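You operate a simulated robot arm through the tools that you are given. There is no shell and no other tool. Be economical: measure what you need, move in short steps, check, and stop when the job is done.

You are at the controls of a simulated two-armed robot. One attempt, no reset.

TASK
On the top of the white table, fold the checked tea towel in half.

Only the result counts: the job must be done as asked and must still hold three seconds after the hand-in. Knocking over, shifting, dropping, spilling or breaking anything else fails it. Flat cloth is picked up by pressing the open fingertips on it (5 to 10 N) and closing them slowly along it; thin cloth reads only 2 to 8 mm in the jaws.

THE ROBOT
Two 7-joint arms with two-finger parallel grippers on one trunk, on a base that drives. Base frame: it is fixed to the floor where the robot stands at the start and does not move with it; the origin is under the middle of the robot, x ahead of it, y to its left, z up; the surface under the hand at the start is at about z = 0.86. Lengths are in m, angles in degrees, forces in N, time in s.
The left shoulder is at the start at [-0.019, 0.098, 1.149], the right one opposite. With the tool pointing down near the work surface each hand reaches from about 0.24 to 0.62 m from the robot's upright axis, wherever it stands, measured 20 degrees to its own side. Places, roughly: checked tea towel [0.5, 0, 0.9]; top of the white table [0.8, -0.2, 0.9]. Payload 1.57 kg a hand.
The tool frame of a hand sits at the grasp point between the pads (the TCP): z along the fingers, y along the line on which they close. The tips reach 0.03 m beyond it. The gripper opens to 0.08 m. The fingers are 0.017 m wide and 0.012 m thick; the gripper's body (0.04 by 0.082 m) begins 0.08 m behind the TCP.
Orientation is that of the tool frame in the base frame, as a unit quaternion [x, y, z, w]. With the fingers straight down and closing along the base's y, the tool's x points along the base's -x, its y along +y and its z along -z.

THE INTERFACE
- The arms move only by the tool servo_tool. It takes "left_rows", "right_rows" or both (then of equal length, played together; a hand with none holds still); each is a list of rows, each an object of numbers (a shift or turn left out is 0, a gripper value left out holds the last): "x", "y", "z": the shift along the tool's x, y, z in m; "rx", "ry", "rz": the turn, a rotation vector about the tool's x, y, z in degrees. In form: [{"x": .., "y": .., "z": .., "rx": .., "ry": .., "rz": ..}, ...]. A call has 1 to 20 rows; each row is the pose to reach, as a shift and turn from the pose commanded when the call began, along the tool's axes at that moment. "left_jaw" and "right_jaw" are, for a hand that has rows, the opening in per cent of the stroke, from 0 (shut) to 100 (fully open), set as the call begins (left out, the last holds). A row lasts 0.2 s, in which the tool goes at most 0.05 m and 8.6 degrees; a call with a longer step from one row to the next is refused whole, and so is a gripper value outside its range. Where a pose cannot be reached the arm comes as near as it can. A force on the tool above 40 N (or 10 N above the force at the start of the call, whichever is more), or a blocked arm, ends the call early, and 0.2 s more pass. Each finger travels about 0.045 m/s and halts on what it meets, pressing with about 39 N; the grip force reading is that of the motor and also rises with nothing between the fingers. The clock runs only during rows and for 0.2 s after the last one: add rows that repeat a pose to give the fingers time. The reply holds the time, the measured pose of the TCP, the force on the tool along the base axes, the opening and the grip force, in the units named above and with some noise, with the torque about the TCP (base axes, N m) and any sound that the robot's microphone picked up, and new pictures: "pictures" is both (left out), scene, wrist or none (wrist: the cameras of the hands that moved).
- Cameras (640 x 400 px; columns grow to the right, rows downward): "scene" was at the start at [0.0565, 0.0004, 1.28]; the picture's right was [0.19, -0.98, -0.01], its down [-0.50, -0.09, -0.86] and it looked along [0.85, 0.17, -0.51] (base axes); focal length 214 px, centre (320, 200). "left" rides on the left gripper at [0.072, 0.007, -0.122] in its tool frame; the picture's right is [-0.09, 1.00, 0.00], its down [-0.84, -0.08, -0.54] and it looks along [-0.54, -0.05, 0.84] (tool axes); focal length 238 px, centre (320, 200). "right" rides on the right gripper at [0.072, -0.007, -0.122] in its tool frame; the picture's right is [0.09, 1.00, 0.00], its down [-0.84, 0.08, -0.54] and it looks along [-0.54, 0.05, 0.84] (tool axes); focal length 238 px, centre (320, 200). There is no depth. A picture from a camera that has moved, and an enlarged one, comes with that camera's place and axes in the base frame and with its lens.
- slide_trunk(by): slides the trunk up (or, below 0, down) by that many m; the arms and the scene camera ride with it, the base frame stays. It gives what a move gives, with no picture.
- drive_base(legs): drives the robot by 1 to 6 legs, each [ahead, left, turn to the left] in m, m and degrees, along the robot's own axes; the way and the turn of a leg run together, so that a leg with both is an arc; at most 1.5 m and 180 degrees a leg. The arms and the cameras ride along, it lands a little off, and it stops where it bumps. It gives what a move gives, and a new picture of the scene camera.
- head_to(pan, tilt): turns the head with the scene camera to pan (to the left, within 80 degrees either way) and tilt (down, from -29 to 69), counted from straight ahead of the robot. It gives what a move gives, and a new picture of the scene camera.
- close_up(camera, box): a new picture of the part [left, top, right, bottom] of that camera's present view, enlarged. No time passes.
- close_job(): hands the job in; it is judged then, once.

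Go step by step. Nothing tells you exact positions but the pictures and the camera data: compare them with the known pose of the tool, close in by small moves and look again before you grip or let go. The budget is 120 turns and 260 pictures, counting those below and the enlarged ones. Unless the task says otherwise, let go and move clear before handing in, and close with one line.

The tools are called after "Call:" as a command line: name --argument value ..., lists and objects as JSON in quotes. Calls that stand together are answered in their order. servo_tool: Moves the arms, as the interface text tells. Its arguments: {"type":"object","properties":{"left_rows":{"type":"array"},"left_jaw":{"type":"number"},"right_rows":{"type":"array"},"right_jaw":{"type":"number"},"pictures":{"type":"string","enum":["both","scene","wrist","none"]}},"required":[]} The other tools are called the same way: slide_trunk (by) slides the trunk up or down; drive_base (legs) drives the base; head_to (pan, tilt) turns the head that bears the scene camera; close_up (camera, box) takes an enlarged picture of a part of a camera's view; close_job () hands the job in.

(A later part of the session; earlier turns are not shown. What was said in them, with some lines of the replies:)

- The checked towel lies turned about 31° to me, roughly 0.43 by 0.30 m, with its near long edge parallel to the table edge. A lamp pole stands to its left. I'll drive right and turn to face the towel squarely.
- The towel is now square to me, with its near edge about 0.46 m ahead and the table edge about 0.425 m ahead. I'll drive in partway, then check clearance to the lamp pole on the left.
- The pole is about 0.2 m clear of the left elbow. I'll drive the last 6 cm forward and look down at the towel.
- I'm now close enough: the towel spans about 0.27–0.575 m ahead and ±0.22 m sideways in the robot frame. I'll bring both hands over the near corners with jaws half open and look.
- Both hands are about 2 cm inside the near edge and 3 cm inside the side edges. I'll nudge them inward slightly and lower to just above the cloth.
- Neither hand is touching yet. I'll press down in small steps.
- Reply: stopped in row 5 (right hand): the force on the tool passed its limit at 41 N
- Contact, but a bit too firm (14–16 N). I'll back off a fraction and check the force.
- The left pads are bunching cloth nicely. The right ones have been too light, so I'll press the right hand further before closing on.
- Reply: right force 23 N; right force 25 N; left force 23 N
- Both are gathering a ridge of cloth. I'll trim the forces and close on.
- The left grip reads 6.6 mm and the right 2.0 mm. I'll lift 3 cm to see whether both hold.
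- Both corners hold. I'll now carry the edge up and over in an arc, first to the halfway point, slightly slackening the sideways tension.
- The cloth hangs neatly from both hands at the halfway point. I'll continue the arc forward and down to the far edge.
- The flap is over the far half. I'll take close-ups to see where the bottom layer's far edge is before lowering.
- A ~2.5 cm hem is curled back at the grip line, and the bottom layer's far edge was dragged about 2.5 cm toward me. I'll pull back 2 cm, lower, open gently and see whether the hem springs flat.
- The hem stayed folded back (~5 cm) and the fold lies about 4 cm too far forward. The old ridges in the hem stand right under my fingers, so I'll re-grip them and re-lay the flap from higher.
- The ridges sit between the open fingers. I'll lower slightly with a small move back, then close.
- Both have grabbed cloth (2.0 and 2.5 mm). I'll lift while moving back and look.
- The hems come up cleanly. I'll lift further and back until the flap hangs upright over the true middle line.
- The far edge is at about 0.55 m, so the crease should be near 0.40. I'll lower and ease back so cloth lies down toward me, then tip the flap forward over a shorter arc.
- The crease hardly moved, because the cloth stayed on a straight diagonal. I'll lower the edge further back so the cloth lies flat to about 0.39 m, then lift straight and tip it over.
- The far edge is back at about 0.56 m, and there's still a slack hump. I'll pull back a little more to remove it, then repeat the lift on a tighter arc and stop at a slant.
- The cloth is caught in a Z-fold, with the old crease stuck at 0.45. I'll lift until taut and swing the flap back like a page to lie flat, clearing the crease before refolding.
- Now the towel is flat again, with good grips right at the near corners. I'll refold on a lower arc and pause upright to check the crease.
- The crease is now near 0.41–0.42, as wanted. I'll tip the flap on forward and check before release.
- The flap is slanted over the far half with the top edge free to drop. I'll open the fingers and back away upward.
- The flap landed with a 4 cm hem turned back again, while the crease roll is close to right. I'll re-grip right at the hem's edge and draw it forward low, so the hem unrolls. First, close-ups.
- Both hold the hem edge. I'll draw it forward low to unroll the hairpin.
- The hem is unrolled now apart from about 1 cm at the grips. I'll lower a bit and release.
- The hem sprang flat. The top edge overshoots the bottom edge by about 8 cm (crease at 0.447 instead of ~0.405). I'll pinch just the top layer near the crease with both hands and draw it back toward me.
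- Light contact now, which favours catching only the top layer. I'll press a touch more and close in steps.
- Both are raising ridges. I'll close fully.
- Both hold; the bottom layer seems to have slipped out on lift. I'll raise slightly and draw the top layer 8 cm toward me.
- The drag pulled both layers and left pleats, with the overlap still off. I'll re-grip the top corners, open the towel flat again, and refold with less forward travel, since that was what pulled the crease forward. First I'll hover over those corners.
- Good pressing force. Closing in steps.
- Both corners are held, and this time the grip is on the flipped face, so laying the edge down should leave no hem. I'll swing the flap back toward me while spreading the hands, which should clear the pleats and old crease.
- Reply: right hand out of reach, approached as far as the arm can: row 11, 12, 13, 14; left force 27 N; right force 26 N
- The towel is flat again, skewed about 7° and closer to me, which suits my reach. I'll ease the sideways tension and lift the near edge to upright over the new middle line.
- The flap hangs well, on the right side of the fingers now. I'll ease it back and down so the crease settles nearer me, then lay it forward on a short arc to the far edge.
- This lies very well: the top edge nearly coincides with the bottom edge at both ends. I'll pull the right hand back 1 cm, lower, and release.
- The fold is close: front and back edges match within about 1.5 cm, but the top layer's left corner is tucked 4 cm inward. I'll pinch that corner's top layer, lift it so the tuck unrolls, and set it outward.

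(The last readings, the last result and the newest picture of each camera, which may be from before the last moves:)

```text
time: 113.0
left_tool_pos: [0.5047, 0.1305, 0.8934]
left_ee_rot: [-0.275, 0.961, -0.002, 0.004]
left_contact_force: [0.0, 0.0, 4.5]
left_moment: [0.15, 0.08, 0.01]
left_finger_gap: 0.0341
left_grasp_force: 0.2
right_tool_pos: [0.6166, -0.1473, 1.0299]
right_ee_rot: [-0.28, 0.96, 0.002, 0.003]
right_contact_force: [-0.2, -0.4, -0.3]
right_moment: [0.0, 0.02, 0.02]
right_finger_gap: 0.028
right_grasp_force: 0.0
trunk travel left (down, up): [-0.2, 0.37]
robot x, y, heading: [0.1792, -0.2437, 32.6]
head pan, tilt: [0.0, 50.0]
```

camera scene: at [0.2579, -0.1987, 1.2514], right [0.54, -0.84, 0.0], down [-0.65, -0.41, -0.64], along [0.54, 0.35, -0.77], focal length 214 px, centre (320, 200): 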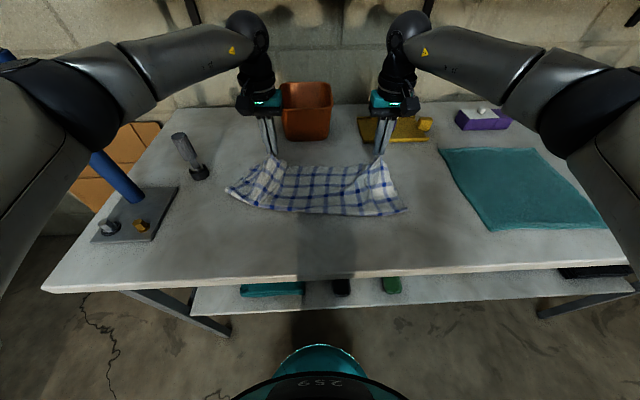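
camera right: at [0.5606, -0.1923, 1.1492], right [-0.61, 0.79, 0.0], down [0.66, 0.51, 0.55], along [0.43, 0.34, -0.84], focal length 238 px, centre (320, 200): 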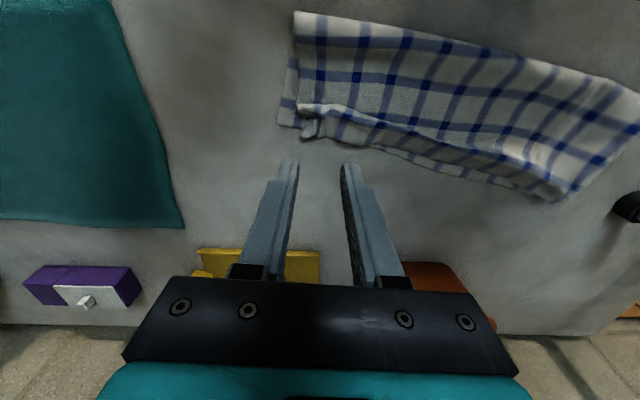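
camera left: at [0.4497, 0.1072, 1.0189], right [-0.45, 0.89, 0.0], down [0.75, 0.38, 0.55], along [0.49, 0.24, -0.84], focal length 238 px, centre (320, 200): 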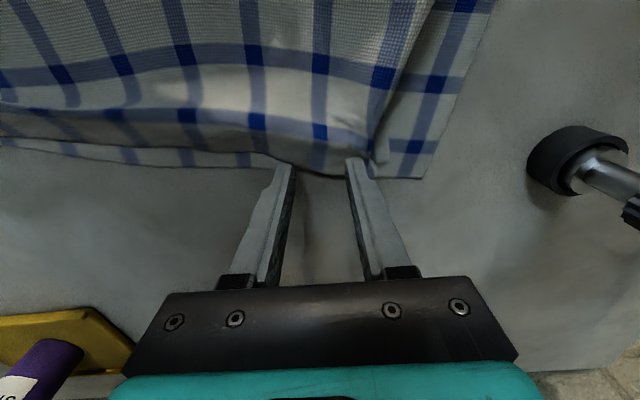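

Call:
servo_tool --left_rows '[{"z": 0}, {"z": 0}]' --left_jaw 26 --pictures "none"

Call:
servo_tool --left_rows '[{"z": -0.0005}, {"z": -0.0005}]' --left_jaw 12 --pictures "none"

Call:
servo_tool --left_rows '[{"z": -0.001}, {"z": -0.001}, {"z": -0.001}]' --left_jaw 0 --pictures "none"

Call:
servo_tool --left_rows '[{"z": -0.015}, {"z": -0.03}, {"z": -0.045}, {"z": -0.055}, {"z": -0.055}]' --pictures "wrist"

Call:
close_up --camera "scene" --box '[190, 130, 430, 250]'

```text
time: 113.6
left_tool_pos: [0.5039, 0.1298, 0.8934]
left_ee_rot: [-0.274, 0.962, -0.003, 0.004]
left_contact_force: [0.7, 0.6, 6.1]
left_moment: [0.11, 0.02, 0.0]
left_finger_gap: 0.0204
left_grasp_force: 0.2
right_tool_pos: [0.6167, -0.1473, 1.0283]
right_ee_rot: [-0.281, 0.96, 0.002, 0.003]
right_contact_force: [0.4, -0.3, -0.6]
right_moment: [-0.02, -0.02, -0.02]
right_finger_gap: 0.0281
right_grasp_force: 0.1
trunk travel left (down, up): [-0.2, 0.37]
robot x, y, heading: [0.1839, -0.2424, 32.9]
head pan, tilt: [0.0, 50.0]
```

```text
time: 114.2
left_tool_pos: [0.5031, 0.1297, 0.8936]
left_ee_rot: [-0.274, 0.962, -0.002, 0.004]
left_contact_force: [0.6, 0.6, 3.0]
left_moment: [0.07, 0.05, -0.01]
left_finger_gap: 0.0104
left_grasp_force: 0.6
right_tool_pos: [0.6176, -0.1464, 1.0281]
right_ee_rot: [-0.281, 0.96, 0.002, 0.004]
right_contact_force: [0.5, -0.2, 0.1]
right_moment: [0.04, -0.01, -0.01]
right_finger_gap: 0.0279
right_grasp_force: 0.0
trunk travel left (down, up): [-0.2, 0.37]
robot x, y, heading: [0.18, -0.2476, 32.5]
head pan, tilt: [0.0, 50.0]
```

```text
time: 115.0
left_tool_pos: [0.5038, 0.1308, 0.8939]
left_ee_rot: [-0.274, 0.962, -0.001, 0.003]
left_contact_force: [-0.1, 0.0, 0.5]
left_moment: [-0.03, 0.0, 0.01]
left_finger_gap: 0.0025
left_grasp_force: 23.8
right_tool_pos: [0.6168, -0.148, 1.0295]
right_ee_rot: [-0.281, 0.96, 0.001, 0.004]
right_contact_force: [-1.0, 0.3, -0.4]
right_moment: [0.01, 0.01, 0.0]
right_finger_gap: 0.0279
right_grasp_force: 0.0
trunk travel left (down, up): [-0.2, 0.37]
robot x, y, heading: [0.1818, -0.246, 32.7]
head pan, tilt: [0.0, 50.0]
```

```text
time: 116.2
left_tool_pos: [0.5046, 0.1301, 0.9494]
left_ee_rot: [-0.274, 0.962, -0.001, 0.004]
left_contact_force: [0.9, -0.9, -0.7]
left_moment: [0.0, 0.0, -0.02]
left_finger_gap: 0.0022
left_grasp_force: 23.4
right_tool_pos: [0.6171, -0.1461, 1.0286]
right_ee_rot: [-0.28, 0.96, 0.002, 0.003]
right_contact_force: [0.0, 0.9, 0.3]
right_moment: [0.01, 0.0, 0.0]
right_finger_gap: 0.028
right_grasp_force: 0.1
trunk travel left (down, up): [-0.2, 0.37]
robot x, y, heading: [0.1866, -0.2496, 32.5]
head pan, tilt: [0.0, 50.0]
camera left: at [0.4379, 0.0986, 1.0705], right [-0.45, 0.89, 0.0], down [0.75, 0.38, 0.55], along [0.49, 0.24, -0.84], focal length 238 px, centre (320, 200)
```

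left: 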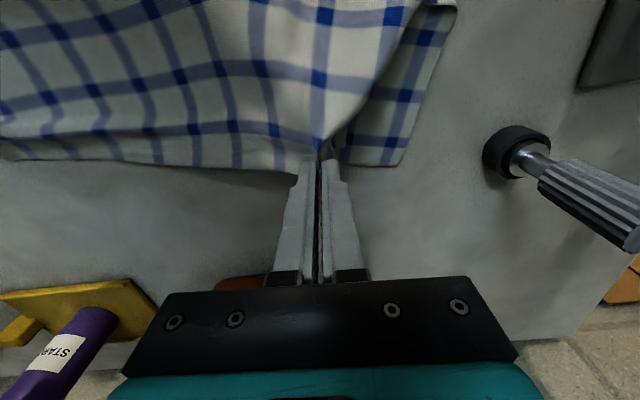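

```text
2.67 times, centred on (310, 190) of scene
camera zoom: at [0.2578, -0.1987, 1.2514], right [0.54, -0.84, 0.0], down [-0.65, -0.41, -0.64], along [0.54, 0.35, -0.77], focal length 572 px, centre (347, 227)
```

zoom: 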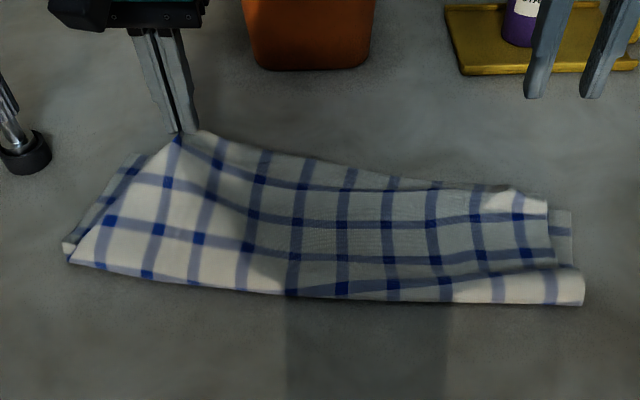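

Only the top layer lifted. I'll carry it 5 cm left, lower and release.

Call:
servo_tool --left_rows '[{"z": -0.01, "y": 0.01}, {"z": -0.01, "y": 0.022}, {"z": -0.008, "y": 0.034}, {"z": -0.003, "y": 0.044}, {"z": 0.008, "y": 0.05, "x": -0.004}, {"z": 0.02, "y": 0.052, "x": -0.008}, {"z": 0.03, "y": 0.052, "x": -0.008}, {"z": 0.03, "y": 0.052, "x": -0.008}]' --pictures "wrist"

Call:
close_up --camera "scene" --box '[190, 130, 430, 250]'

```text
time: 118.0
left_tool_pos: [0.4843, 0.1794, 0.9171]
left_ee_rot: [-0.274, 0.962, -0.002, 0.003]
left_contact_force: [-0.6, -0.2, 0.6]
left_moment: [0.0, -0.02, -0.02]
left_finger_gap: 0.0023
left_grasp_force: 23.8
right_tool_pos: [0.6175, -0.1483, 1.0284]
right_ee_rot: [-0.281, 0.96, 0.002, 0.004]
right_contact_force: [-0.5, 0.6, 0.1]
right_moment: [0.03, 0.0, -0.01]
right_finger_gap: 0.028
right_grasp_force: 0.0
trunk travel left (down, up): [-0.2, 0.37]
robot x, y, heading: [0.1807, -0.247, 32.4]
head pan, tilt: [0.0, 50.0]
camera left: at [0.4168, 0.148, 1.0378], right [-0.45, 0.89, 0.0], down [0.75, 0.38, 0.55], along [0.49, 0.24, -0.84], focal length 238 px, centre (320, 200)
```

left: 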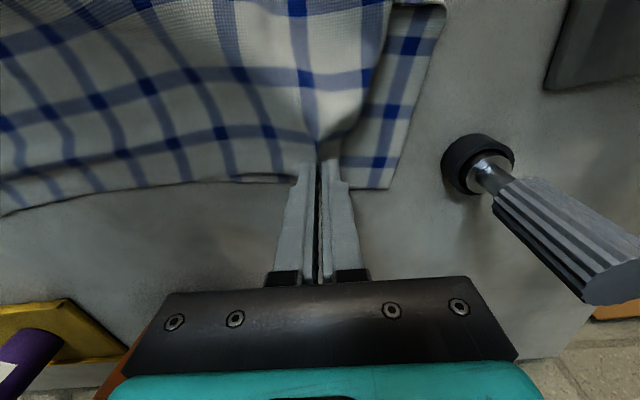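

```text
2.67 times, centred on (310, 190) of scene
camera zoom: at [0.2578, -0.1987, 1.2515], right [0.54, -0.84, 0.0], down [-0.65, -0.41, -0.64], along [0.54, 0.35, -0.77], focal length 572 px, centre (347, 227)
```

zoom: 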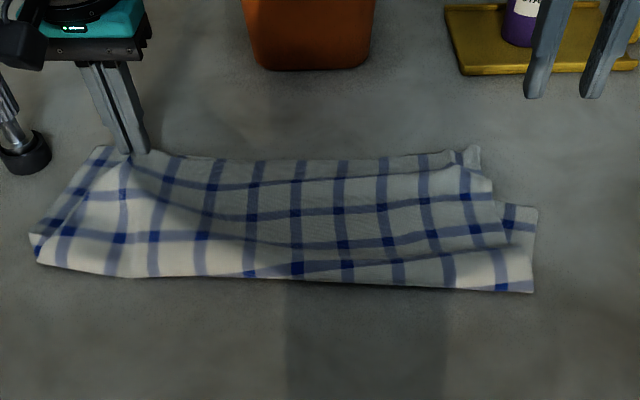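

Call:
servo_tool --left_rows '[{"z": 0.01}, {"z": 0.016}, {"z": 0.016}]' --pictures "none"

Call:
servo_tool --left_rows '[{"z": 0}, {"z": 0}, {"z": 0}, {"z": -0.01}, {"z": -0.03}, {"z": -0.07}, {"z": -0.11}, {"z": -0.11}]' --left_jaw 40 --pictures "wrist"

Call:
close_up --camera "scene" --box '[190, 130, 430, 250]'

Call:
close_up --camera "right" --box '[270, 0, 630, 220]'

```text
time: 118.8
left_tool_pos: [0.4822, 0.1806, 0.9014]
left_ee_rot: [-0.275, 0.962, -0.002, 0.004]
left_contact_force: [-0.1, 0.7, -1.0]
left_moment: [0.02, -0.01, 0.03]
left_finger_gap: 0.0022
left_grasp_force: 23.7
right_tool_pos: [0.6176, -0.1471, 1.028]
right_ee_rot: [-0.281, 0.96, 0.001, 0.003]
right_contact_force: [0.6, -0.2, -0.3]
right_moment: [-0.04, -0.03, 0.02]
right_finger_gap: 0.028
right_grasp_force: 0.0
trunk travel left (down, up): [-0.2, 0.37]
robot x, y, heading: [0.1807, -0.2454, 32.4]
head pan, tilt: [0.0, 50.0]
```

```text
time: 120.6
left_tool_pos: [0.4835, 0.18, 1.0141]
left_ee_rot: [-0.274, 0.962, -0.001, 0.004]
left_contact_force: [0.4, 0.2, 0.6]
left_moment: [-0.04, -0.01, 0.0]
left_finger_gap: 0.0319
left_grasp_force: 0.1
right_tool_pos: [0.6179, -0.1463, 1.0279]
right_ee_rot: [-0.281, 0.96, 0.002, 0.003]
right_contact_force: [0.7, -0.8, 0.5]
right_moment: [-0.01, 0.02, 0.0]
right_finger_gap: 0.028
right_grasp_force: 0.0
trunk travel left (down, up): [-0.2, 0.37]
robot x, y, heading: [0.1798, -0.2447, 32.3]
head pan, tilt: [0.0, 50.0]
camera left: at [0.4174, 0.149, 1.1349], right [-0.45, 0.89, -0.01], down [0.75, 0.38, 0.55], along [0.49, 0.24, -0.84], focal length 238 px, centre (320, 200)
```

left: 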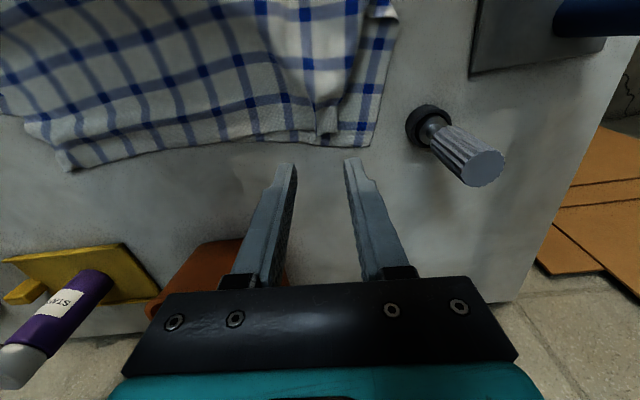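

```text
2.67 times, centred on (310, 190) of scene
camera zoom: at [0.2578, -0.1986, 1.2514], right [0.54, -0.84, 0.0], down [-0.65, -0.41, -0.64], along [0.54, 0.35, -0.77], focal length 572 px, centre (347, 227)
```

zoom: 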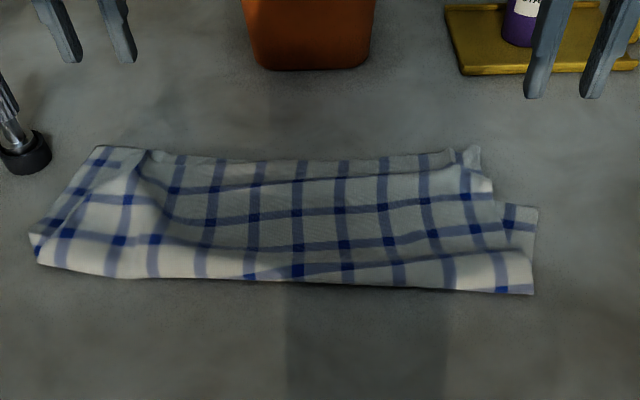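

```text
1.78 times, centred on (450, 110) of right
camera zoom: at [0.5605, -0.1922, 1.1489], right [-0.61, 0.79, 0.0], down [0.66, 0.51, 0.55], along [0.43, 0.34, -0.84], focal length 424 px, centre (89, 360)
```

zoom: 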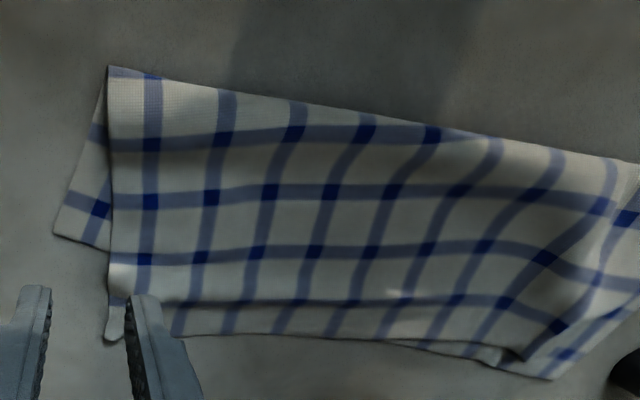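

The left corners now match within about 1.5 cm, but at the right the top corner lies about 7 cm too far forward and 4 cm too far left. I'll do the same with the right hand: pinch the top layer there, lift, swing back and re-lay it.

Call:
servo_tool --right_rows '[{"x": -0.035, "y": 0.023}, {"x": -0.07, "y": 0.046}, {"x": -0.07, "y": 0.046, "z": 0.04}, {"x": -0.07, "y": 0.046, "z": 0.08}, {"x": -0.07, "y": 0.046, "z": 0.115}, {"x": -0.07, "y": 0.046, "z": 0.127}, {"x": -0.07, "y": 0.046, "z": 0.127}]' --right_jaw 45 --pictures "wrist"

```text
time: 122.2
left_tool_pos: [0.4836, 0.1802, 1.0118]
left_ee_rot: [-0.275, 0.961, -0.002, 0.004]
left_contact_force: [0.2, 0.5, 0.0]
left_moment: [0.02, 0.01, 0.0]
left_finger_gap: 0.0319
left_grasp_force: 0.1
right_tool_pos: [0.6552, -0.0705, 0.9012]
right_ee_rot: [-0.28, 0.96, 0.001, 0.003]
right_contact_force: [0.1, 0.8, 0.6]
right_moment: [0.04, 0.01, 0.01]
right_finger_gap: 0.0359
right_grasp_force: 0.0
trunk travel left (down, up): [-0.2, 0.37]
robot x, y, heading: [0.1818, -0.2469, 32.7]
head pan, tilt: [0.0, 50.0]
camera right: at [0.5971, -0.1153, 1.0216], right [-0.61, 0.79, 0.0], down [0.66, 0.51, 0.55], along [0.43, 0.34, -0.84], focal length 238 px, centre (320, 200)
```

right: 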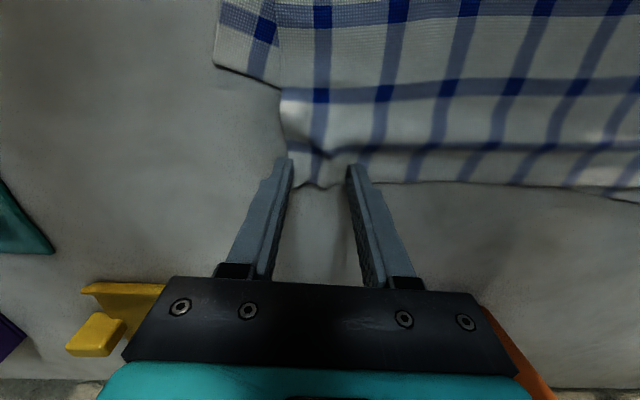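

Call:
servo_tool --right_rows '[{"x": 0.004, "z": 0.004}, {"x": 0.004, "z": 0.007}, {"x": 0.004, "z": 0.009}, {"x": 0.004, "z": 0.0095}, {"x": 0.004, "z": 0.0095}]' --pictures "none"

Call:
servo_tool --right_rows '[{"z": 0}, {"z": 0}]' --right_jaw 28 --pictures "none"

Call:
servo_tool --right_rows '[{"z": 0}, {"z": 0}]' --right_jaw 14 --pictures "none"

Call:
servo_tool --right_rows '[{"z": 0}, {"z": 0}, {"z": 0}]' --right_jaw 0 --pictures "none"

Call:
servo_tool --right_rows '[{"z": -0.012}, {"z": -0.025}, {"z": -0.04}, {"z": -0.04}]' --pictures "wrist"

```text
time: 123.4
left_tool_pos: [0.4842, 0.1804, 1.0137]
left_ee_rot: [-0.274, 0.962, -0.002, 0.004]
left_contact_force: [-0.1, 0.0, 0.4]
left_moment: [0.02, 0.01, -0.04]
left_finger_gap: 0.0319
left_grasp_force: 0.0
right_tool_pos: [0.6498, -0.0744, 0.8937]
right_ee_rot: [-0.281, 0.96, 0.002, 0.003]
right_contact_force: [0.4, -0.6, 1.1]
right_moment: [0.0, 0.03, -0.02]
right_finger_gap: 0.036
right_grasp_force: 0.1
trunk travel left (down, up): [-0.2, 0.37]
robot x, y, heading: [0.1811, -0.2472, 32.5]
head pan, tilt: [0.0, 50.0]
```

```text
time: 124.0
left_tool_pos: [0.4854, 0.1805, 1.0142]
left_ee_rot: [-0.275, 0.961, -0.002, 0.004]
left_contact_force: [0.1, -0.2, 0.3]
left_moment: [0.0, -0.02, 0.02]
left_finger_gap: 0.0321
left_grasp_force: 0.1
right_tool_pos: [0.6506, -0.0735, 0.8931]
right_ee_rot: [-0.28, 0.96, 0.002, 0.003]
right_contact_force: [1.0, 0.2, -0.4]
right_moment: [-0.02, -0.01, 0.02]
right_finger_gap: 0.0225
right_grasp_force: 0.1
trunk travel left (down, up): [-0.2, 0.37]
robot x, y, heading: [0.1822, -0.2491, 32.5]
head pan, tilt: [0.0, 50.0]
```

```text
time: 124.6
left_tool_pos: [0.4838, 0.1807, 1.0141]
left_ee_rot: [-0.275, 0.961, -0.001, 0.004]
left_contact_force: [0.4, -1.0, 0.6]
left_moment: [0.01, 0.02, -0.02]
left_finger_gap: 0.0319
left_grasp_force: 0.0
right_tool_pos: [0.65, -0.0735, 0.8922]
right_ee_rot: [-0.281, 0.96, 0.002, 0.003]
right_contact_force: [0.8, -0.2, 0.9]
right_moment: [0.05, -0.04, 0.01]
right_finger_gap: 0.0112
right_grasp_force: 0.0
trunk travel left (down, up): [-0.2, 0.37]
robot x, y, heading: [0.1799, -0.2453, 32.6]
head pan, tilt: [0.0, 50.0]
```

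```text
time: 125.4
left_tool_pos: [0.4842, 0.1801, 1.0138]
left_ee_rot: [-0.275, 0.961, -0.002, 0.004]
left_contact_force: [0.7, 0.6, 0.5]
left_moment: [-0.03, -0.03, 0.01]
left_finger_gap: 0.0319
left_grasp_force: 0.1
right_tool_pos: [0.6509, -0.0738, 0.893]
right_ee_rot: [-0.281, 0.96, 0.002, 0.003]
right_contact_force: [0.1, -0.2, -0.4]
right_moment: [0.04, 0.01, 0.01]
right_finger_gap: 0.0027
right_grasp_force: 23.8
trunk travel left (down, up): [-0.2, 0.37]
robot x, y, heading: [0.1817, -0.2454, 32.5]
head pan, tilt: [0.0, 50.0]
```

```text
time: 126.4
left_tool_pos: [0.4844, 0.1801, 1.0133]
left_ee_rot: [-0.275, 0.962, -0.002, 0.003]
left_contact_force: [0.4, -0.9, 0.4]
left_moment: [0.01, -0.02, -0.01]
left_finger_gap: 0.032
left_grasp_force: 0.0
right_tool_pos: [0.6505, -0.0746, 0.9335]
right_ee_rot: [-0.282, 0.96, 0.002, 0.003]
right_contact_force: [0.0, -0.6, 0.2]
right_moment: [0.05, -0.01, 0.01]
right_finger_gap: 0.003
right_grasp_force: 24.0
trunk travel left (down, up): [-0.2, 0.37]
robot x, y, heading: [0.1817, -0.2466, 32.6]
head pan, tilt: [0.0, 50.0]
camera right: at [0.5923, -0.1193, 1.054], right [-0.61, 0.79, 0.0], down [0.66, 0.51, 0.55], along [0.43, 0.34, -0.84], focal length 238 px, centre (320, 200)
```

right: 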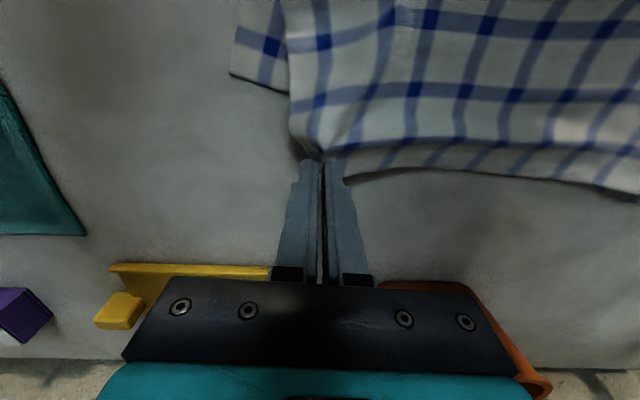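

Call:
servo_tool --right_rows '[{"x": 0.014, "z": -0.02, "y": -0.004}, {"x": 0.027, "z": -0.04, "y": -0.007}, {"x": 0.047, "z": -0.06, "y": -0.01}, {"x": 0.067, "z": -0.073, "y": -0.012}, {"x": 0.087, "z": -0.08, "y": -0.015}, {"x": 0.107, "z": -0.082, "y": -0.017}, {"x": 0.127, "z": -0.079, "y": -0.02}, {"x": 0.147, "z": -0.072, "y": -0.022}, {"x": 0.177, "z": -0.052, "y": -0.027}, {"x": 0.197, "z": -0.032, "y": -0.032}, {"x": 0.197, "z": -0.032, "y": -0.034}, {"x": 0.187, "z": -0.057, "y": -0.037}, {"x": 0.172, "z": -0.066, "y": -0.039}, {"x": 0.157, "z": -0.072, "y": -0.04}, {"x": 0.142, "z": -0.071, "y": -0.042}, {"x": 0.127, "z": -0.067, "y": -0.043}, {"x": 0.102, "z": -0.052, "y": -0.044}, {"x": 0.082, "z": -0.03, "y": -0.045}, {"x": 0.069, "z": -0.007, "y": -0.045}, {"x": 0.065, "z": 0.008, "y": -0.045}]' --pictures "wrist"

Call:
close_up --camera "scene" --box '[180, 130, 440, 270]'

```text
time: 130.6
left_tool_pos: [0.484, 0.1802, 1.0141]
left_ee_rot: [-0.274, 0.962, -0.001, 0.004]
left_contact_force: [-0.5, 0.3, -0.8]
left_moment: [-0.03, 0.04, 0.02]
left_finger_gap: 0.0321
left_grasp_force: 0.0
right_tool_pos: [0.6205, -0.1483, 0.9241]
right_ee_rot: [-0.281, 0.96, 0.001, 0.003]
right_contact_force: [-0.6, 0.1, -0.3]
right_moment: [0.01, 0.04, -0.01]
right_finger_gap: 0.0028
right_grasp_force: 24.2
trunk travel left (down, up): [-0.2, 0.37]
robot x, y, heading: [0.1789, -0.2463, 32.6]
head pan, tilt: [0.0, 50.0]
camera right: at [0.562, -0.1929, 1.045], right [-0.61, 0.79, 0.0], down [0.66, 0.51, 0.55], along [0.43, 0.34, -0.84], focal length 238 px, centre (320, 200)
```

right: 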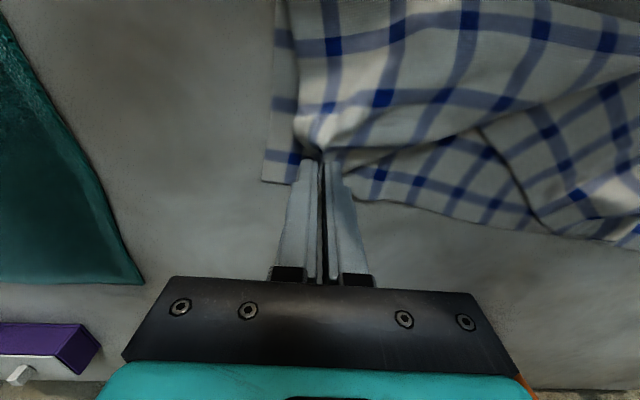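

```text
2.46 times, centred on (310, 200) of scene
camera zoom: at [0.2579, -0.1987, 1.2515], right [0.54, -0.84, 0.0], down [-0.65, -0.41, -0.64], along [0.54, 0.35, -0.77], focal length 528 px, centre (345, 200)
```

zoom: 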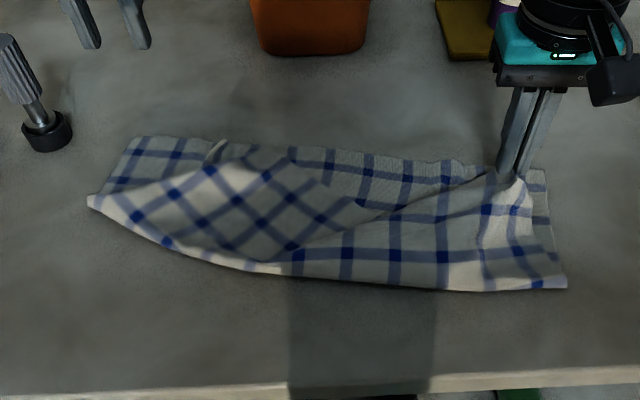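

The right side now lies correctly and I keep hold there, but the move dragged the top-left corner inward. With the right hand pinned, I'll fetch that corner with the left hand.

Call:
servo_tool --right_rows '[{"z": 0.01}, {"z": 0.018}, {"z": 0.018}]' --pictures "none"

Call:
close_up --camera "left" --box '[100, 0, 420, 200]'

```text
time: 131.4
left_tool_pos: [0.4838, 0.1811, 1.0131]
left_ee_rot: [-0.274, 0.962, -0.002, 0.004]
left_contact_force: [1.1, -0.5, 0.2]
left_moment: [0.0, -0.02, 0.0]
left_finger_gap: 0.0322
left_grasp_force: 0.1
right_tool_pos: [0.6187, -0.1468, 0.9063]
right_ee_rot: [-0.28, 0.96, 0.002, 0.004]
right_contact_force: [0.1, 0.1, 0.1]
right_moment: [0.0, -0.03, 0.04]
right_finger_gap: 0.0029
right_grasp_force: 23.8
trunk travel left (down, up): [-0.2, 0.37]
robot x, y, heading: [0.1821, -0.2449, 32.7]
head pan, tilt: [0.0, 50.0]
```

```text
2.00 times, centred on (260, 100) of left
camera zoom: at [0.4174, 0.149, 1.1344], right [-0.45, 0.89, -0.01], down [0.75, 0.38, 0.55], along [0.49, 0.24, -0.84], focal length 477 px, centre (440, 400)
```

zoom: 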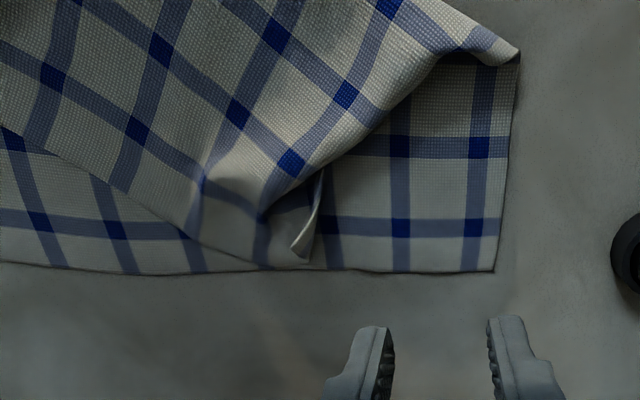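

Call:
servo_tool --left_rows '[{"x": 0.01, "y": -0.03}, {"x": 0.021, "y": -0.063}, {"x": 0.021, "y": -0.063, "z": 0.04}, {"x": 0.021, "y": -0.063, "z": 0.08}, {"x": 0.021, "y": -0.063, "z": 0.105}, {"x": 0.021, "y": -0.063, "z": 0.113}, {"x": 0.021, "y": -0.063, "z": 0.113}]' --left_jaw 50 --pictures "wrist"

```text
time: 133.0
left_tool_pos: [0.4972, 0.1138, 0.8997]
left_ee_rot: [-0.274, 0.962, -0.002, 0.005]
left_contact_force: [0.1, -0.4, 0.7]
left_moment: [-0.02, -0.01, 0.0]
left_finger_gap: 0.0398
left_grasp_force: 0.2
right_tool_pos: [0.6195, -0.1476, 0.9059]
right_ee_rot: [-0.281, 0.96, 0.001, 0.003]
right_contact_force: [-0.2, -0.1, -0.3]
right_moment: [0.02, -0.01, 0.02]
right_finger_gap: 0.003
right_grasp_force: 24.5
trunk travel left (down, up): [-0.2, 0.37]
robot x, y, heading: [0.1815, -0.2485, 32.8]
head pan, tilt: [0.0, 50.0]
camera left: at [0.4306, 0.0833, 1.0203], right [-0.45, 0.89, -0.01], down [0.75, 0.38, 0.55], along [0.49, 0.24, -0.84], focal length 238 px, centre (320, 200)
```

left: 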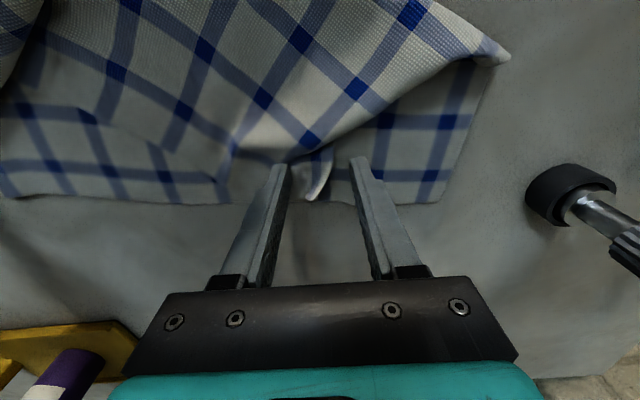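

Call:
servo_tool --left_rows '[{"z": 0.002}, {"z": 0.004}, {"z": 0.005}, {"z": 0.005}]' --left_jaw 25 --pictures "none"

Call:
servo_tool --left_rows '[{"z": 0}, {"z": 0}, {"z": 0}, {"z": 0}]' --left_jaw 0 --pictures "none"

Call:
servo_tool --left_rows '[{"z": -0.015}, {"z": -0.03}, {"z": -0.045}, {"z": -0.045}]' --pictures "wrist"

```text
time: 134.0
left_tool_pos: [0.4973, 0.1145, 0.8951]
left_ee_rot: [-0.274, 0.962, -0.001, 0.004]
left_contact_force: [0.5, -0.4, 0.1]
left_moment: [-0.02, 0.0, 0.0]
left_finger_gap: 0.0198
left_grasp_force: 0.1
right_tool_pos: [0.6185, -0.1469, 0.9076]
right_ee_rot: [-0.28, 0.96, 0.002, 0.003]
right_contact_force: [-0.1, -0.5, 0.5]
right_moment: [-0.02, 0.0, 0.04]
right_finger_gap: 0.003
right_grasp_force: 24.2
trunk travel left (down, up): [-0.2, 0.37]
robot x, y, heading: [0.1819, -0.2462, 32.6]
head pan, tilt: [0.0, 50.0]
```

```text
time: 135.0
left_tool_pos: [0.4979, 0.1143, 0.8937]
left_ee_rot: [-0.275, 0.962, -0.002, 0.004]
left_contact_force: [-0.5, 0.8, 1.0]
left_moment: [0.01, -0.01, 0.01]
left_finger_gap: 0.002
left_grasp_force: 23.4
right_tool_pos: [0.6188, -0.1483, 0.9072]
right_ee_rot: [-0.28, 0.96, 0.002, 0.003]
right_contact_force: [0.6, -0.2, 0.3]
right_moment: [0.0, 0.02, 0.02]
right_finger_gap: 0.0026
right_grasp_force: 24.1
trunk travel left (down, up): [-0.2, 0.37]
robot x, y, heading: [0.1792, -0.2446, 33.0]
head pan, tilt: [0.0, 50.0]
```

```text
time: 136.0
left_tool_pos: [0.4989, 0.1151, 0.9393]
left_ee_rot: [-0.275, 0.962, -0.001, 0.003]
left_contact_force: [-0.5, -0.2, 0.0]
left_moment: [-0.01, 0.01, -0.02]
left_finger_gap: 0.0019
left_grasp_force: 23.6
right_tool_pos: [0.6191, -0.1483, 0.9059]
right_ee_rot: [-0.279, 0.96, 0.001, 0.003]
right_contact_force: [-0.2, 0.3, -0.4]
right_moment: [0.01, -0.01, 0.03]
right_finger_gap: 0.0032
right_grasp_force: 24.1
trunk travel left (down, up): [-0.2, 0.37]
robot x, y, heading: [0.1866, -0.2417, 32.7]
head pan, tilt: [0.0, 50.0]
camera left: at [0.4314, 0.0833, 1.0605], right [-0.45, 0.89, -0.01], down [0.75, 0.38, 0.55], along [0.49, 0.24, -0.84], focal length 238 px, centre (320, 200)
```

left: 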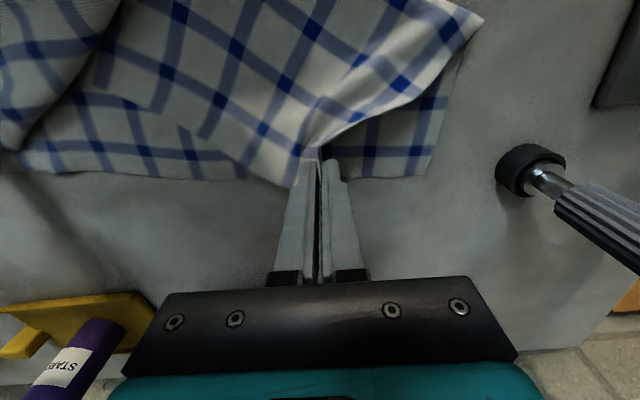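

Both top corners are now held. I'll lift both together, ease back, and lay the flap down again with the corners aimed at the bottom corners.

Call:
servo_tool --left_rows '[{"x": 0.023, "z": -0.032, "y": 0.007}, {"x": 0.053, "z": -0.057, "y": 0.017}, {"x": 0.083, "z": -0.072, "y": 0.027}, {"x": 0.108, "z": -0.067, "y": 0.032}, {"x": 0.128, "z": -0.052, "y": 0.037}, {"x": 0.128, "z": -0.052, "y": 0.037}, {"x": 0.113, "z": -0.062, "y": 0.042}, {"x": 0.101, "z": -0.065, "y": 0.044}, {"x": 0.088, "z": -0.067, "y": 0.047}, {"x": 0.075, "z": -0.066, "y": 0.049}, {"x": 0.063, "z": -0.064, "y": 0.05}, {"x": 0.05, "z": -0.06, "y": 0.052}, {"x": 0.038, "z": -0.054, "y": 0.053}, {"x": 0.016, "z": -0.039, "y": 0.055}, {"x": -0.003, "z": -0.02, "y": 0.057}, {"x": -0.019, "z": 0.003, "y": 0.057}, {"x": -0.029, "z": 0.023, "y": 0.057}, {"x": -0.029, "z": 0.023, "y": 0.057}]' --right_rows '[{"x": 0.018, "z": -0.035}, {"x": 0.043, "z": -0.065}, {"x": 0.073, "z": -0.09}, {"x": 0.108, "z": -0.095}, {"x": 0.138, "z": -0.085}, {"x": 0.138, "z": -0.085}, {"x": 0.128, "z": -0.095}, {"x": 0.118, "z": -0.098}, {"x": 0.108, "z": -0.1}, {"x": 0.096, "z": -0.099}, {"x": 0.085, "z": -0.097}, {"x": 0.074, "z": -0.093}, {"x": 0.063, "z": -0.087}, {"x": 0.043, "z": -0.072}, {"x": 0.025, "z": -0.053}, {"x": 0.01, "z": -0.03}, {"x": 0.0, "z": -0.01}, {"x": 0.0, "z": -0.01}]' --pictures "wrist"

Call:
close_up --camera "scene" --box '[180, 130, 440, 270]'

```text
time: 139.8
left_tool_pos: [0.4942, 0.1763, 0.918]
left_ee_rot: [-0.275, 0.962, -0.001, 0.004]
left_contact_force: [0.6, 0.3, 0.1]
left_moment: [0.0, -0.03, 0.02]
left_finger_gap: 0.002
left_grasp_force: 23.5
right_tool_pos: [0.6221, -0.1457, 0.9169]
right_ee_rot: [-0.281, 0.96, 0.001, 0.003]
right_contact_force: [-0.4, 0.4, 0.1]
right_moment: [-0.01, 0.0, 0.0]
right_finger_gap: 0.0029
right_grasp_force: 25.0
trunk travel left (down, up): [-0.2, 0.37]
robot x, y, heading: [0.1837, -0.2455, 32.6]
head pan, tilt: [0.0, 50.0]
camera right: at [0.565, -0.1912, 1.0381], right [-0.61, 0.79, 0.0], down [0.66, 0.51, 0.55], along [0.43, 0.34, -0.84], focal length 238 px, centre (320, 200)
camera left: at [0.4278, 0.1447, 1.0387], right [-0.45, 0.89, 0.0], down [0.75, 0.38, 0.55], along [0.49, 0.24, -0.84], focal length 238 px, centre (320, 200)
```

right: 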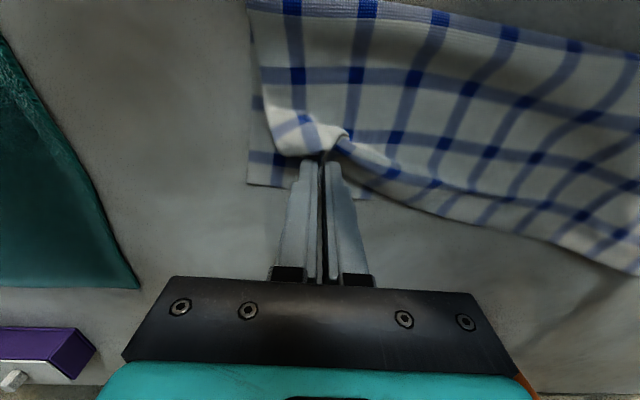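
left: 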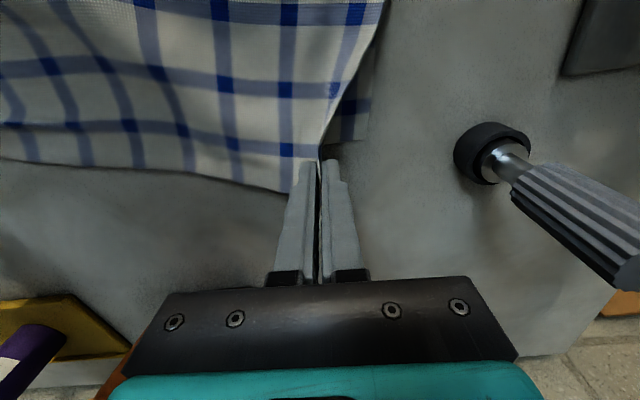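

```text
2.46 times, centred on (310, 200) of scene
camera zoom: at [0.2578, -0.1987, 1.2515], right [0.54, -0.84, 0.0], down [-0.65, -0.41, -0.64], along [0.54, 0.35, -0.77], focal length 528 px, centre (345, 200)
```

zoom: 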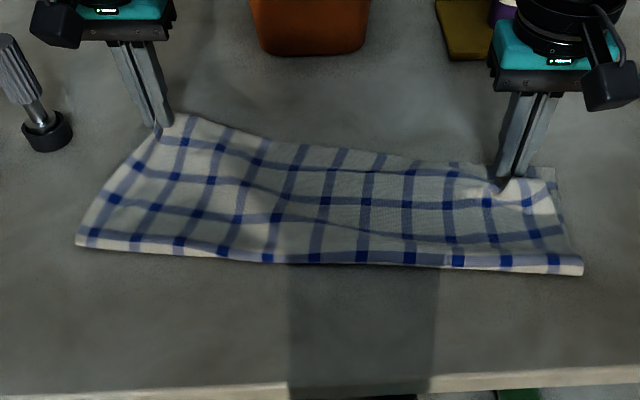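

Nearly aligned. I'll spread the hands the last 2–3 cm (left hand out and back, right hand out and forward), then lower.

Call:
servo_tool --left_rows '[{"x": 0.006, "y": 0.007}, {"x": 0.013, "y": 0.014}, {"x": 0.018, "y": 0.021}, {"x": 0.018, "y": 0.023, "z": 0.008}, {"x": 0.018, "y": 0.023, "z": 0.015}, {"x": 0.018, "y": 0.023, "z": 0.015}]' --right_rows '[{"x": -0.007, "y": -0.01}, {"x": -0.014, "y": -0.02}, {"x": -0.02, "y": -0.028}, {"x": -0.02, "y": -0.03, "z": 0.008}, {"x": -0.02, "y": -0.03, "z": 0.015}, {"x": -0.02, "y": -0.03, "z": 0.015}]' --pictures "wrist"

Call:
close_up --camera "scene" --box '[180, 130, 440, 270]'

```text
time: 141.2
left_tool_pos: [0.4671, 0.1887, 0.9016]
left_ee_rot: [-0.274, 0.962, -0.004, 0.004]
left_contact_force: [5.7, -11.6, 0.5]
left_moment: [-0.38, -0.19, -0.09]
left_finger_gap: 0.0019
left_grasp_force: 24.2
right_tool_pos: [0.6513, -0.1608, 0.9017]
right_ee_rot: [-0.282, 0.959, 0.002, 0.003]
right_contact_force: [-5.1, 11.8, -0.5]
right_moment: [0.36, 0.18, -0.06]
right_finger_gap: 0.0031
right_grasp_force: 24.7
trunk travel left (down, up): [-0.2, 0.37]
robot x, y, heading: [0.1804, -0.2474, 32.5]
head pan, tilt: [0.0, 50.0]
camera right: at [0.5946, -0.206, 1.0232], right [-0.62, 0.79, 0.0], down [0.66, 0.51, 0.55], along [0.43, 0.34, -0.84], focal length 238 px, centre (320, 200)
camera left: at [0.3997, 0.1571, 1.0219], right [-0.45, 0.9, -0.01], down [0.75, 0.38, 0.55], along [0.49, 0.24, -0.84], focal length 238 px, centre (320, 200)
```

right: 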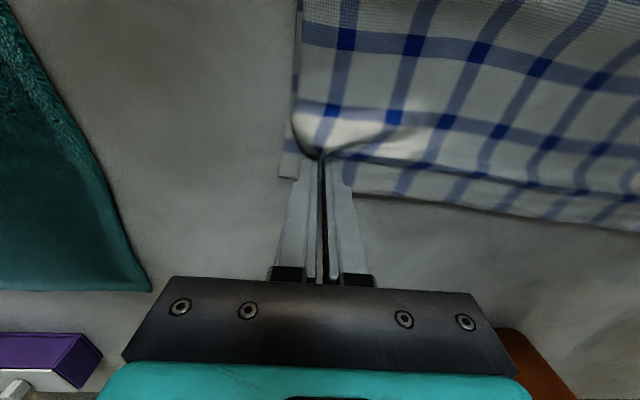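
left: 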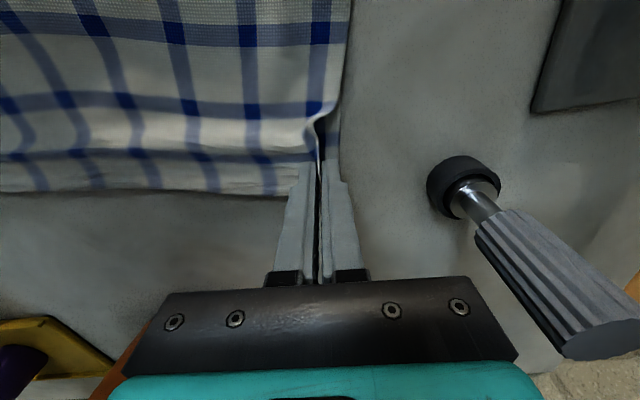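

```text
2.46 times, centred on (310, 200) of scene
camera zoom: at [0.2578, -0.1987, 1.2515], right [0.54, -0.84, 0.0], down [-0.65, -0.41, -0.64], along [0.54, 0.35, -0.77], focal length 528 px, centre (345, 200)
```

zoom: 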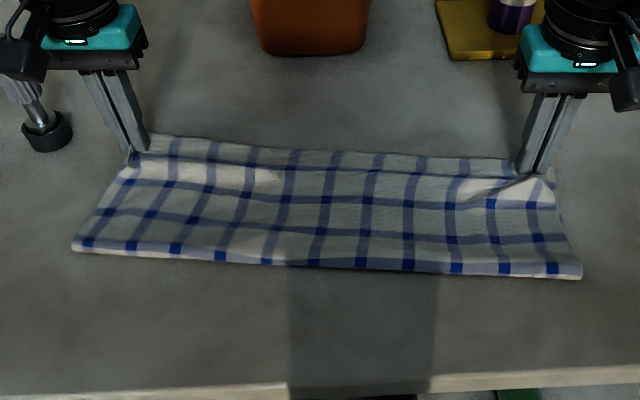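

Very well aligned now. I'll ease the tension a few millimetres and release both hands.

Call:
servo_tool --left_rows '[{"y": -0.002}, {"y": -0.004, "z": 0.003}, {"y": -0.004, "z": 0.003}]' --right_rows '[{"y": 0.002}, {"y": 0.004, "z": 0.003}, {"y": 0.004, "z": 0.003}]' --pictures "none"

Call:
servo_tool --left_rows '[{"z": 0}, {"z": 0}, {"z": 0}, {"z": -0.005}, {"z": -0.02}, {"z": -0.05}, {"z": -0.09}, {"z": -0.13}, {"z": -0.16}, {"z": -0.16}]' --right_rows '[{"z": 0}, {"z": 0}, {"z": 0}, {"z": -0.005}, {"z": -0.02}, {"z": -0.05}, {"z": -0.09}, {"z": -0.13}, {"z": -0.16}, {"z": -0.16}]' --left_jaw 30 --right_jaw 30 --pictures "wrist"

Call:
close_up --camera "scene" --box '[180, 130, 440, 270]'

Call:
close_up --camera "left" --box '[100, 0, 420, 200]'

Call:
close_up --camera "right" --box '[240, 0, 560, 200]'

```text
time: 142.0
left_tool_pos: [0.4675, 0.1857, 0.8991]
left_ee_rot: [-0.275, 0.962, -0.001, 0.004]
left_contact_force: [2.8, -6.3, 0.3]
left_moment: [-0.21, -0.1, -0.08]
left_finger_gap: 0.0021
left_grasp_force: 24.0
right_tool_pos: [0.6506, -0.1573, 0.8996]
right_ee_rot: [-0.28, 0.96, 0.001, 0.003]
right_contact_force: [-3.3, 6.9, -0.8]
right_moment: [0.23, 0.06, -0.07]
right_finger_gap: 0.003
right_grasp_force: 24.6
trunk travel left (down, up): [-0.2, 0.37]
robot x, y, heading: [0.1797, -0.2457, 32.4]
head pan, tilt: [0.0, 50.0]
```

```text
time: 144.2
left_tool_pos: [0.4676, 0.1857, 1.0594]
left_ee_rot: [-0.274, 0.962, -0.002, 0.003]
left_contact_force: [-0.4, -0.1, -0.3]
left_moment: [0.01, -0.01, 0.02]
left_finger_gap: 0.0238
left_grasp_force: 0.0
right_tool_pos: [0.6509, -0.1603, 1.06]
right_ee_rot: [-0.28, 0.96, 0.002, 0.002]
right_contact_force: [0.2, 0.0, 0.5]
right_moment: [-0.02, -0.01, -0.02]
right_finger_gap: 0.0242
right_grasp_force: 0.1
trunk travel left (down, up): [-0.2, 0.37]
robot x, y, heading: [0.1816, -0.2434, 32.6]
head pan, tilt: [0.0, 50.0]
camera right: at [0.5948, -0.2051, 1.1813], right [-0.61, 0.79, 0.0], down [0.66, 0.51, 0.55], along [0.43, 0.34, -0.84], focal length 238 px, centre (320, 200)
camera left: at [0.4012, 0.1548, 1.1801], right [-0.45, 0.89, 0.0], down [0.75, 0.38, 0.55], along [0.49, 0.24, -0.84], focal length 238 px, centre (320, 200)
```

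right: 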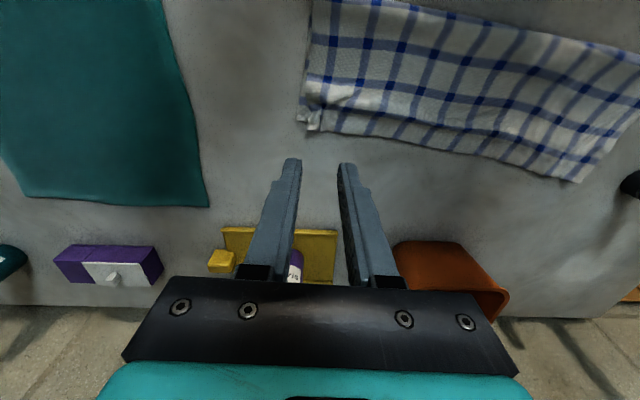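
left: 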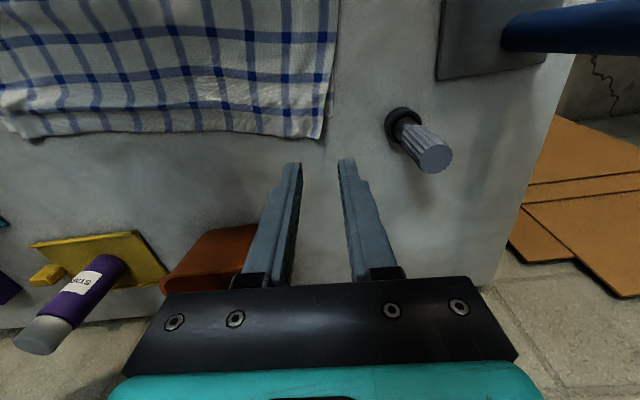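

```text
2.46 times, centred on (310, 200) of scene
camera zoom: at [0.2579, -0.1987, 1.2514], right [0.54, -0.84, 0.0], down [-0.65, -0.41, -0.64], along [0.54, 0.35, -0.77], focal length 528 px, centre (345, 200)
```

zoom: 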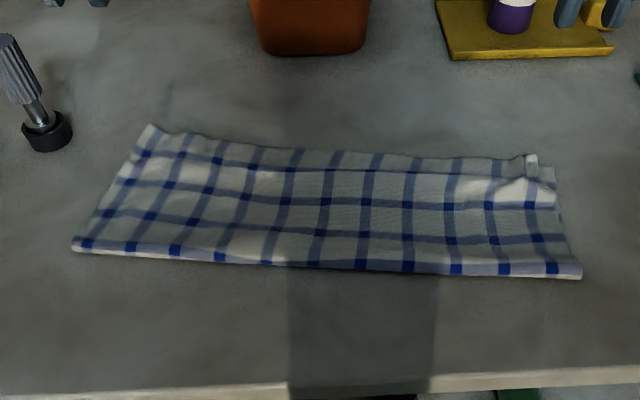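

```text
2.00 times, centred on (260, 100) of left
camera zoom: at [0.4012, 0.1548, 1.1801], right [-0.45, 0.89, 0.0], down [0.75, 0.38, 0.55], along [0.49, 0.24, -0.84], focal length 477 px, centre (440, 400)
```

zoom: 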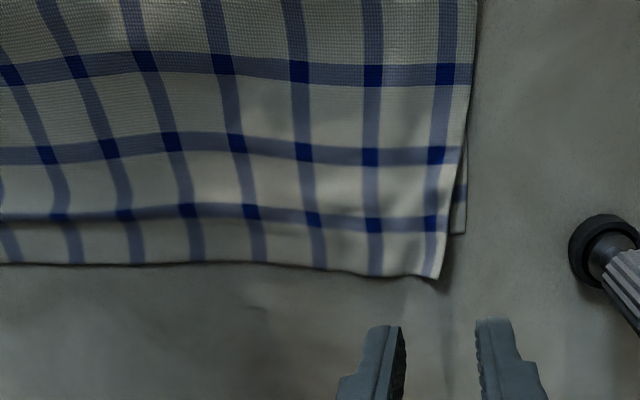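

```text
2.00 times, centred on (400, 100) of right
camera zoom: at [0.5948, -0.2051, 1.1813], right [-0.61, 0.79, 0.0], down [0.66, 0.51, 0.55], along [0.43, 0.34, -0.84], focal length 477 px, centre (160, 400)
```

zoom: 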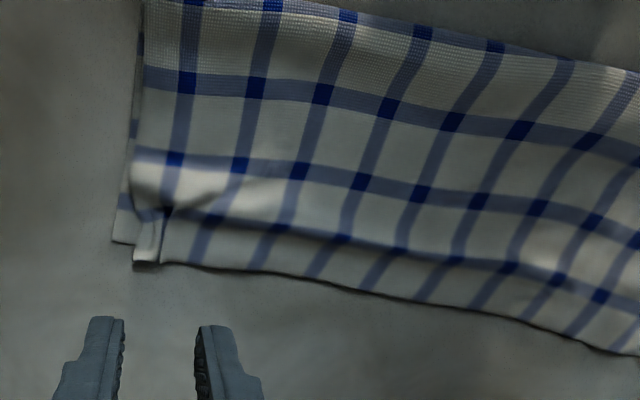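

The towel is folded in half, with edges and corners matching within about 1–3 cm. I'll move the hands clear and take one last look.

Call:
servo_tool --left_rows '[{"z": -0.03, "x": 0.02}, {"z": -0.06, "x": 0.04}, {"z": -0.08, "x": 0.06}, {"z": -0.08, "x": 0.06}, {"z": -0.08, "x": 0.06}]' --right_rows '[{"z": -0.03, "x": 0.02}, {"z": -0.06, "x": 0.04}, {"z": -0.08, "x": 0.06}, {"z": -0.08, "x": 0.06}, {"z": -0.08, "x": 0.06}]' --pictures "scene"

```text
time: 145.4
left_tool_pos: [0.4139, 0.1526, 1.139]
left_ee_rot: [-0.274, 0.962, -0.002, 0.004]
left_contact_force: [0.0, -0.6, -0.9]
left_moment: [0.03, -0.01, -0.03]
left_finger_gap: 0.0241
left_grasp_force: 0.2
right_tool_pos: [0.6011, -0.1925, 1.1374]
right_ee_rot: [-0.281, 0.96, 0.002, 0.003]
right_contact_force: [-0.5, 0.3, 0.4]
right_moment: [0.01, 0.0, 0.02]
right_finger_gap: 0.0238
right_grasp_force: 0.0
trunk travel left (down, up): [-0.2, 0.37]
robot x, y, heading: [0.1804, -0.2444, 32.6]
head pan, tilt: [0.0, 50.0]
camera scene: at [0.2578, -0.1987, 1.2514], right [0.54, -0.84, 0.0], down [-0.65, -0.41, -0.64], along [0.54, 0.35, -0.77], focal length 214 px, centre (320, 200)
```

scene: 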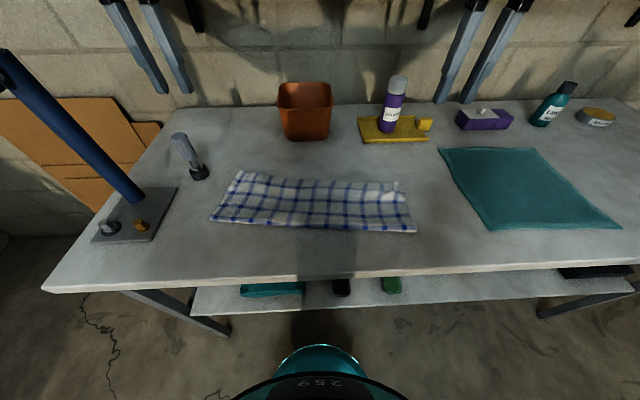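

The towel lies folded in half on the table, nothing else has moved, and both hands are clear, so I'm handing in.

Call:
close_job

```text
The job is handed in.
```

The checked tea towel is folded in half on the white table, with edges and corners matching to about 1–3 cm; both hands are clear and nothing else was disturbed.
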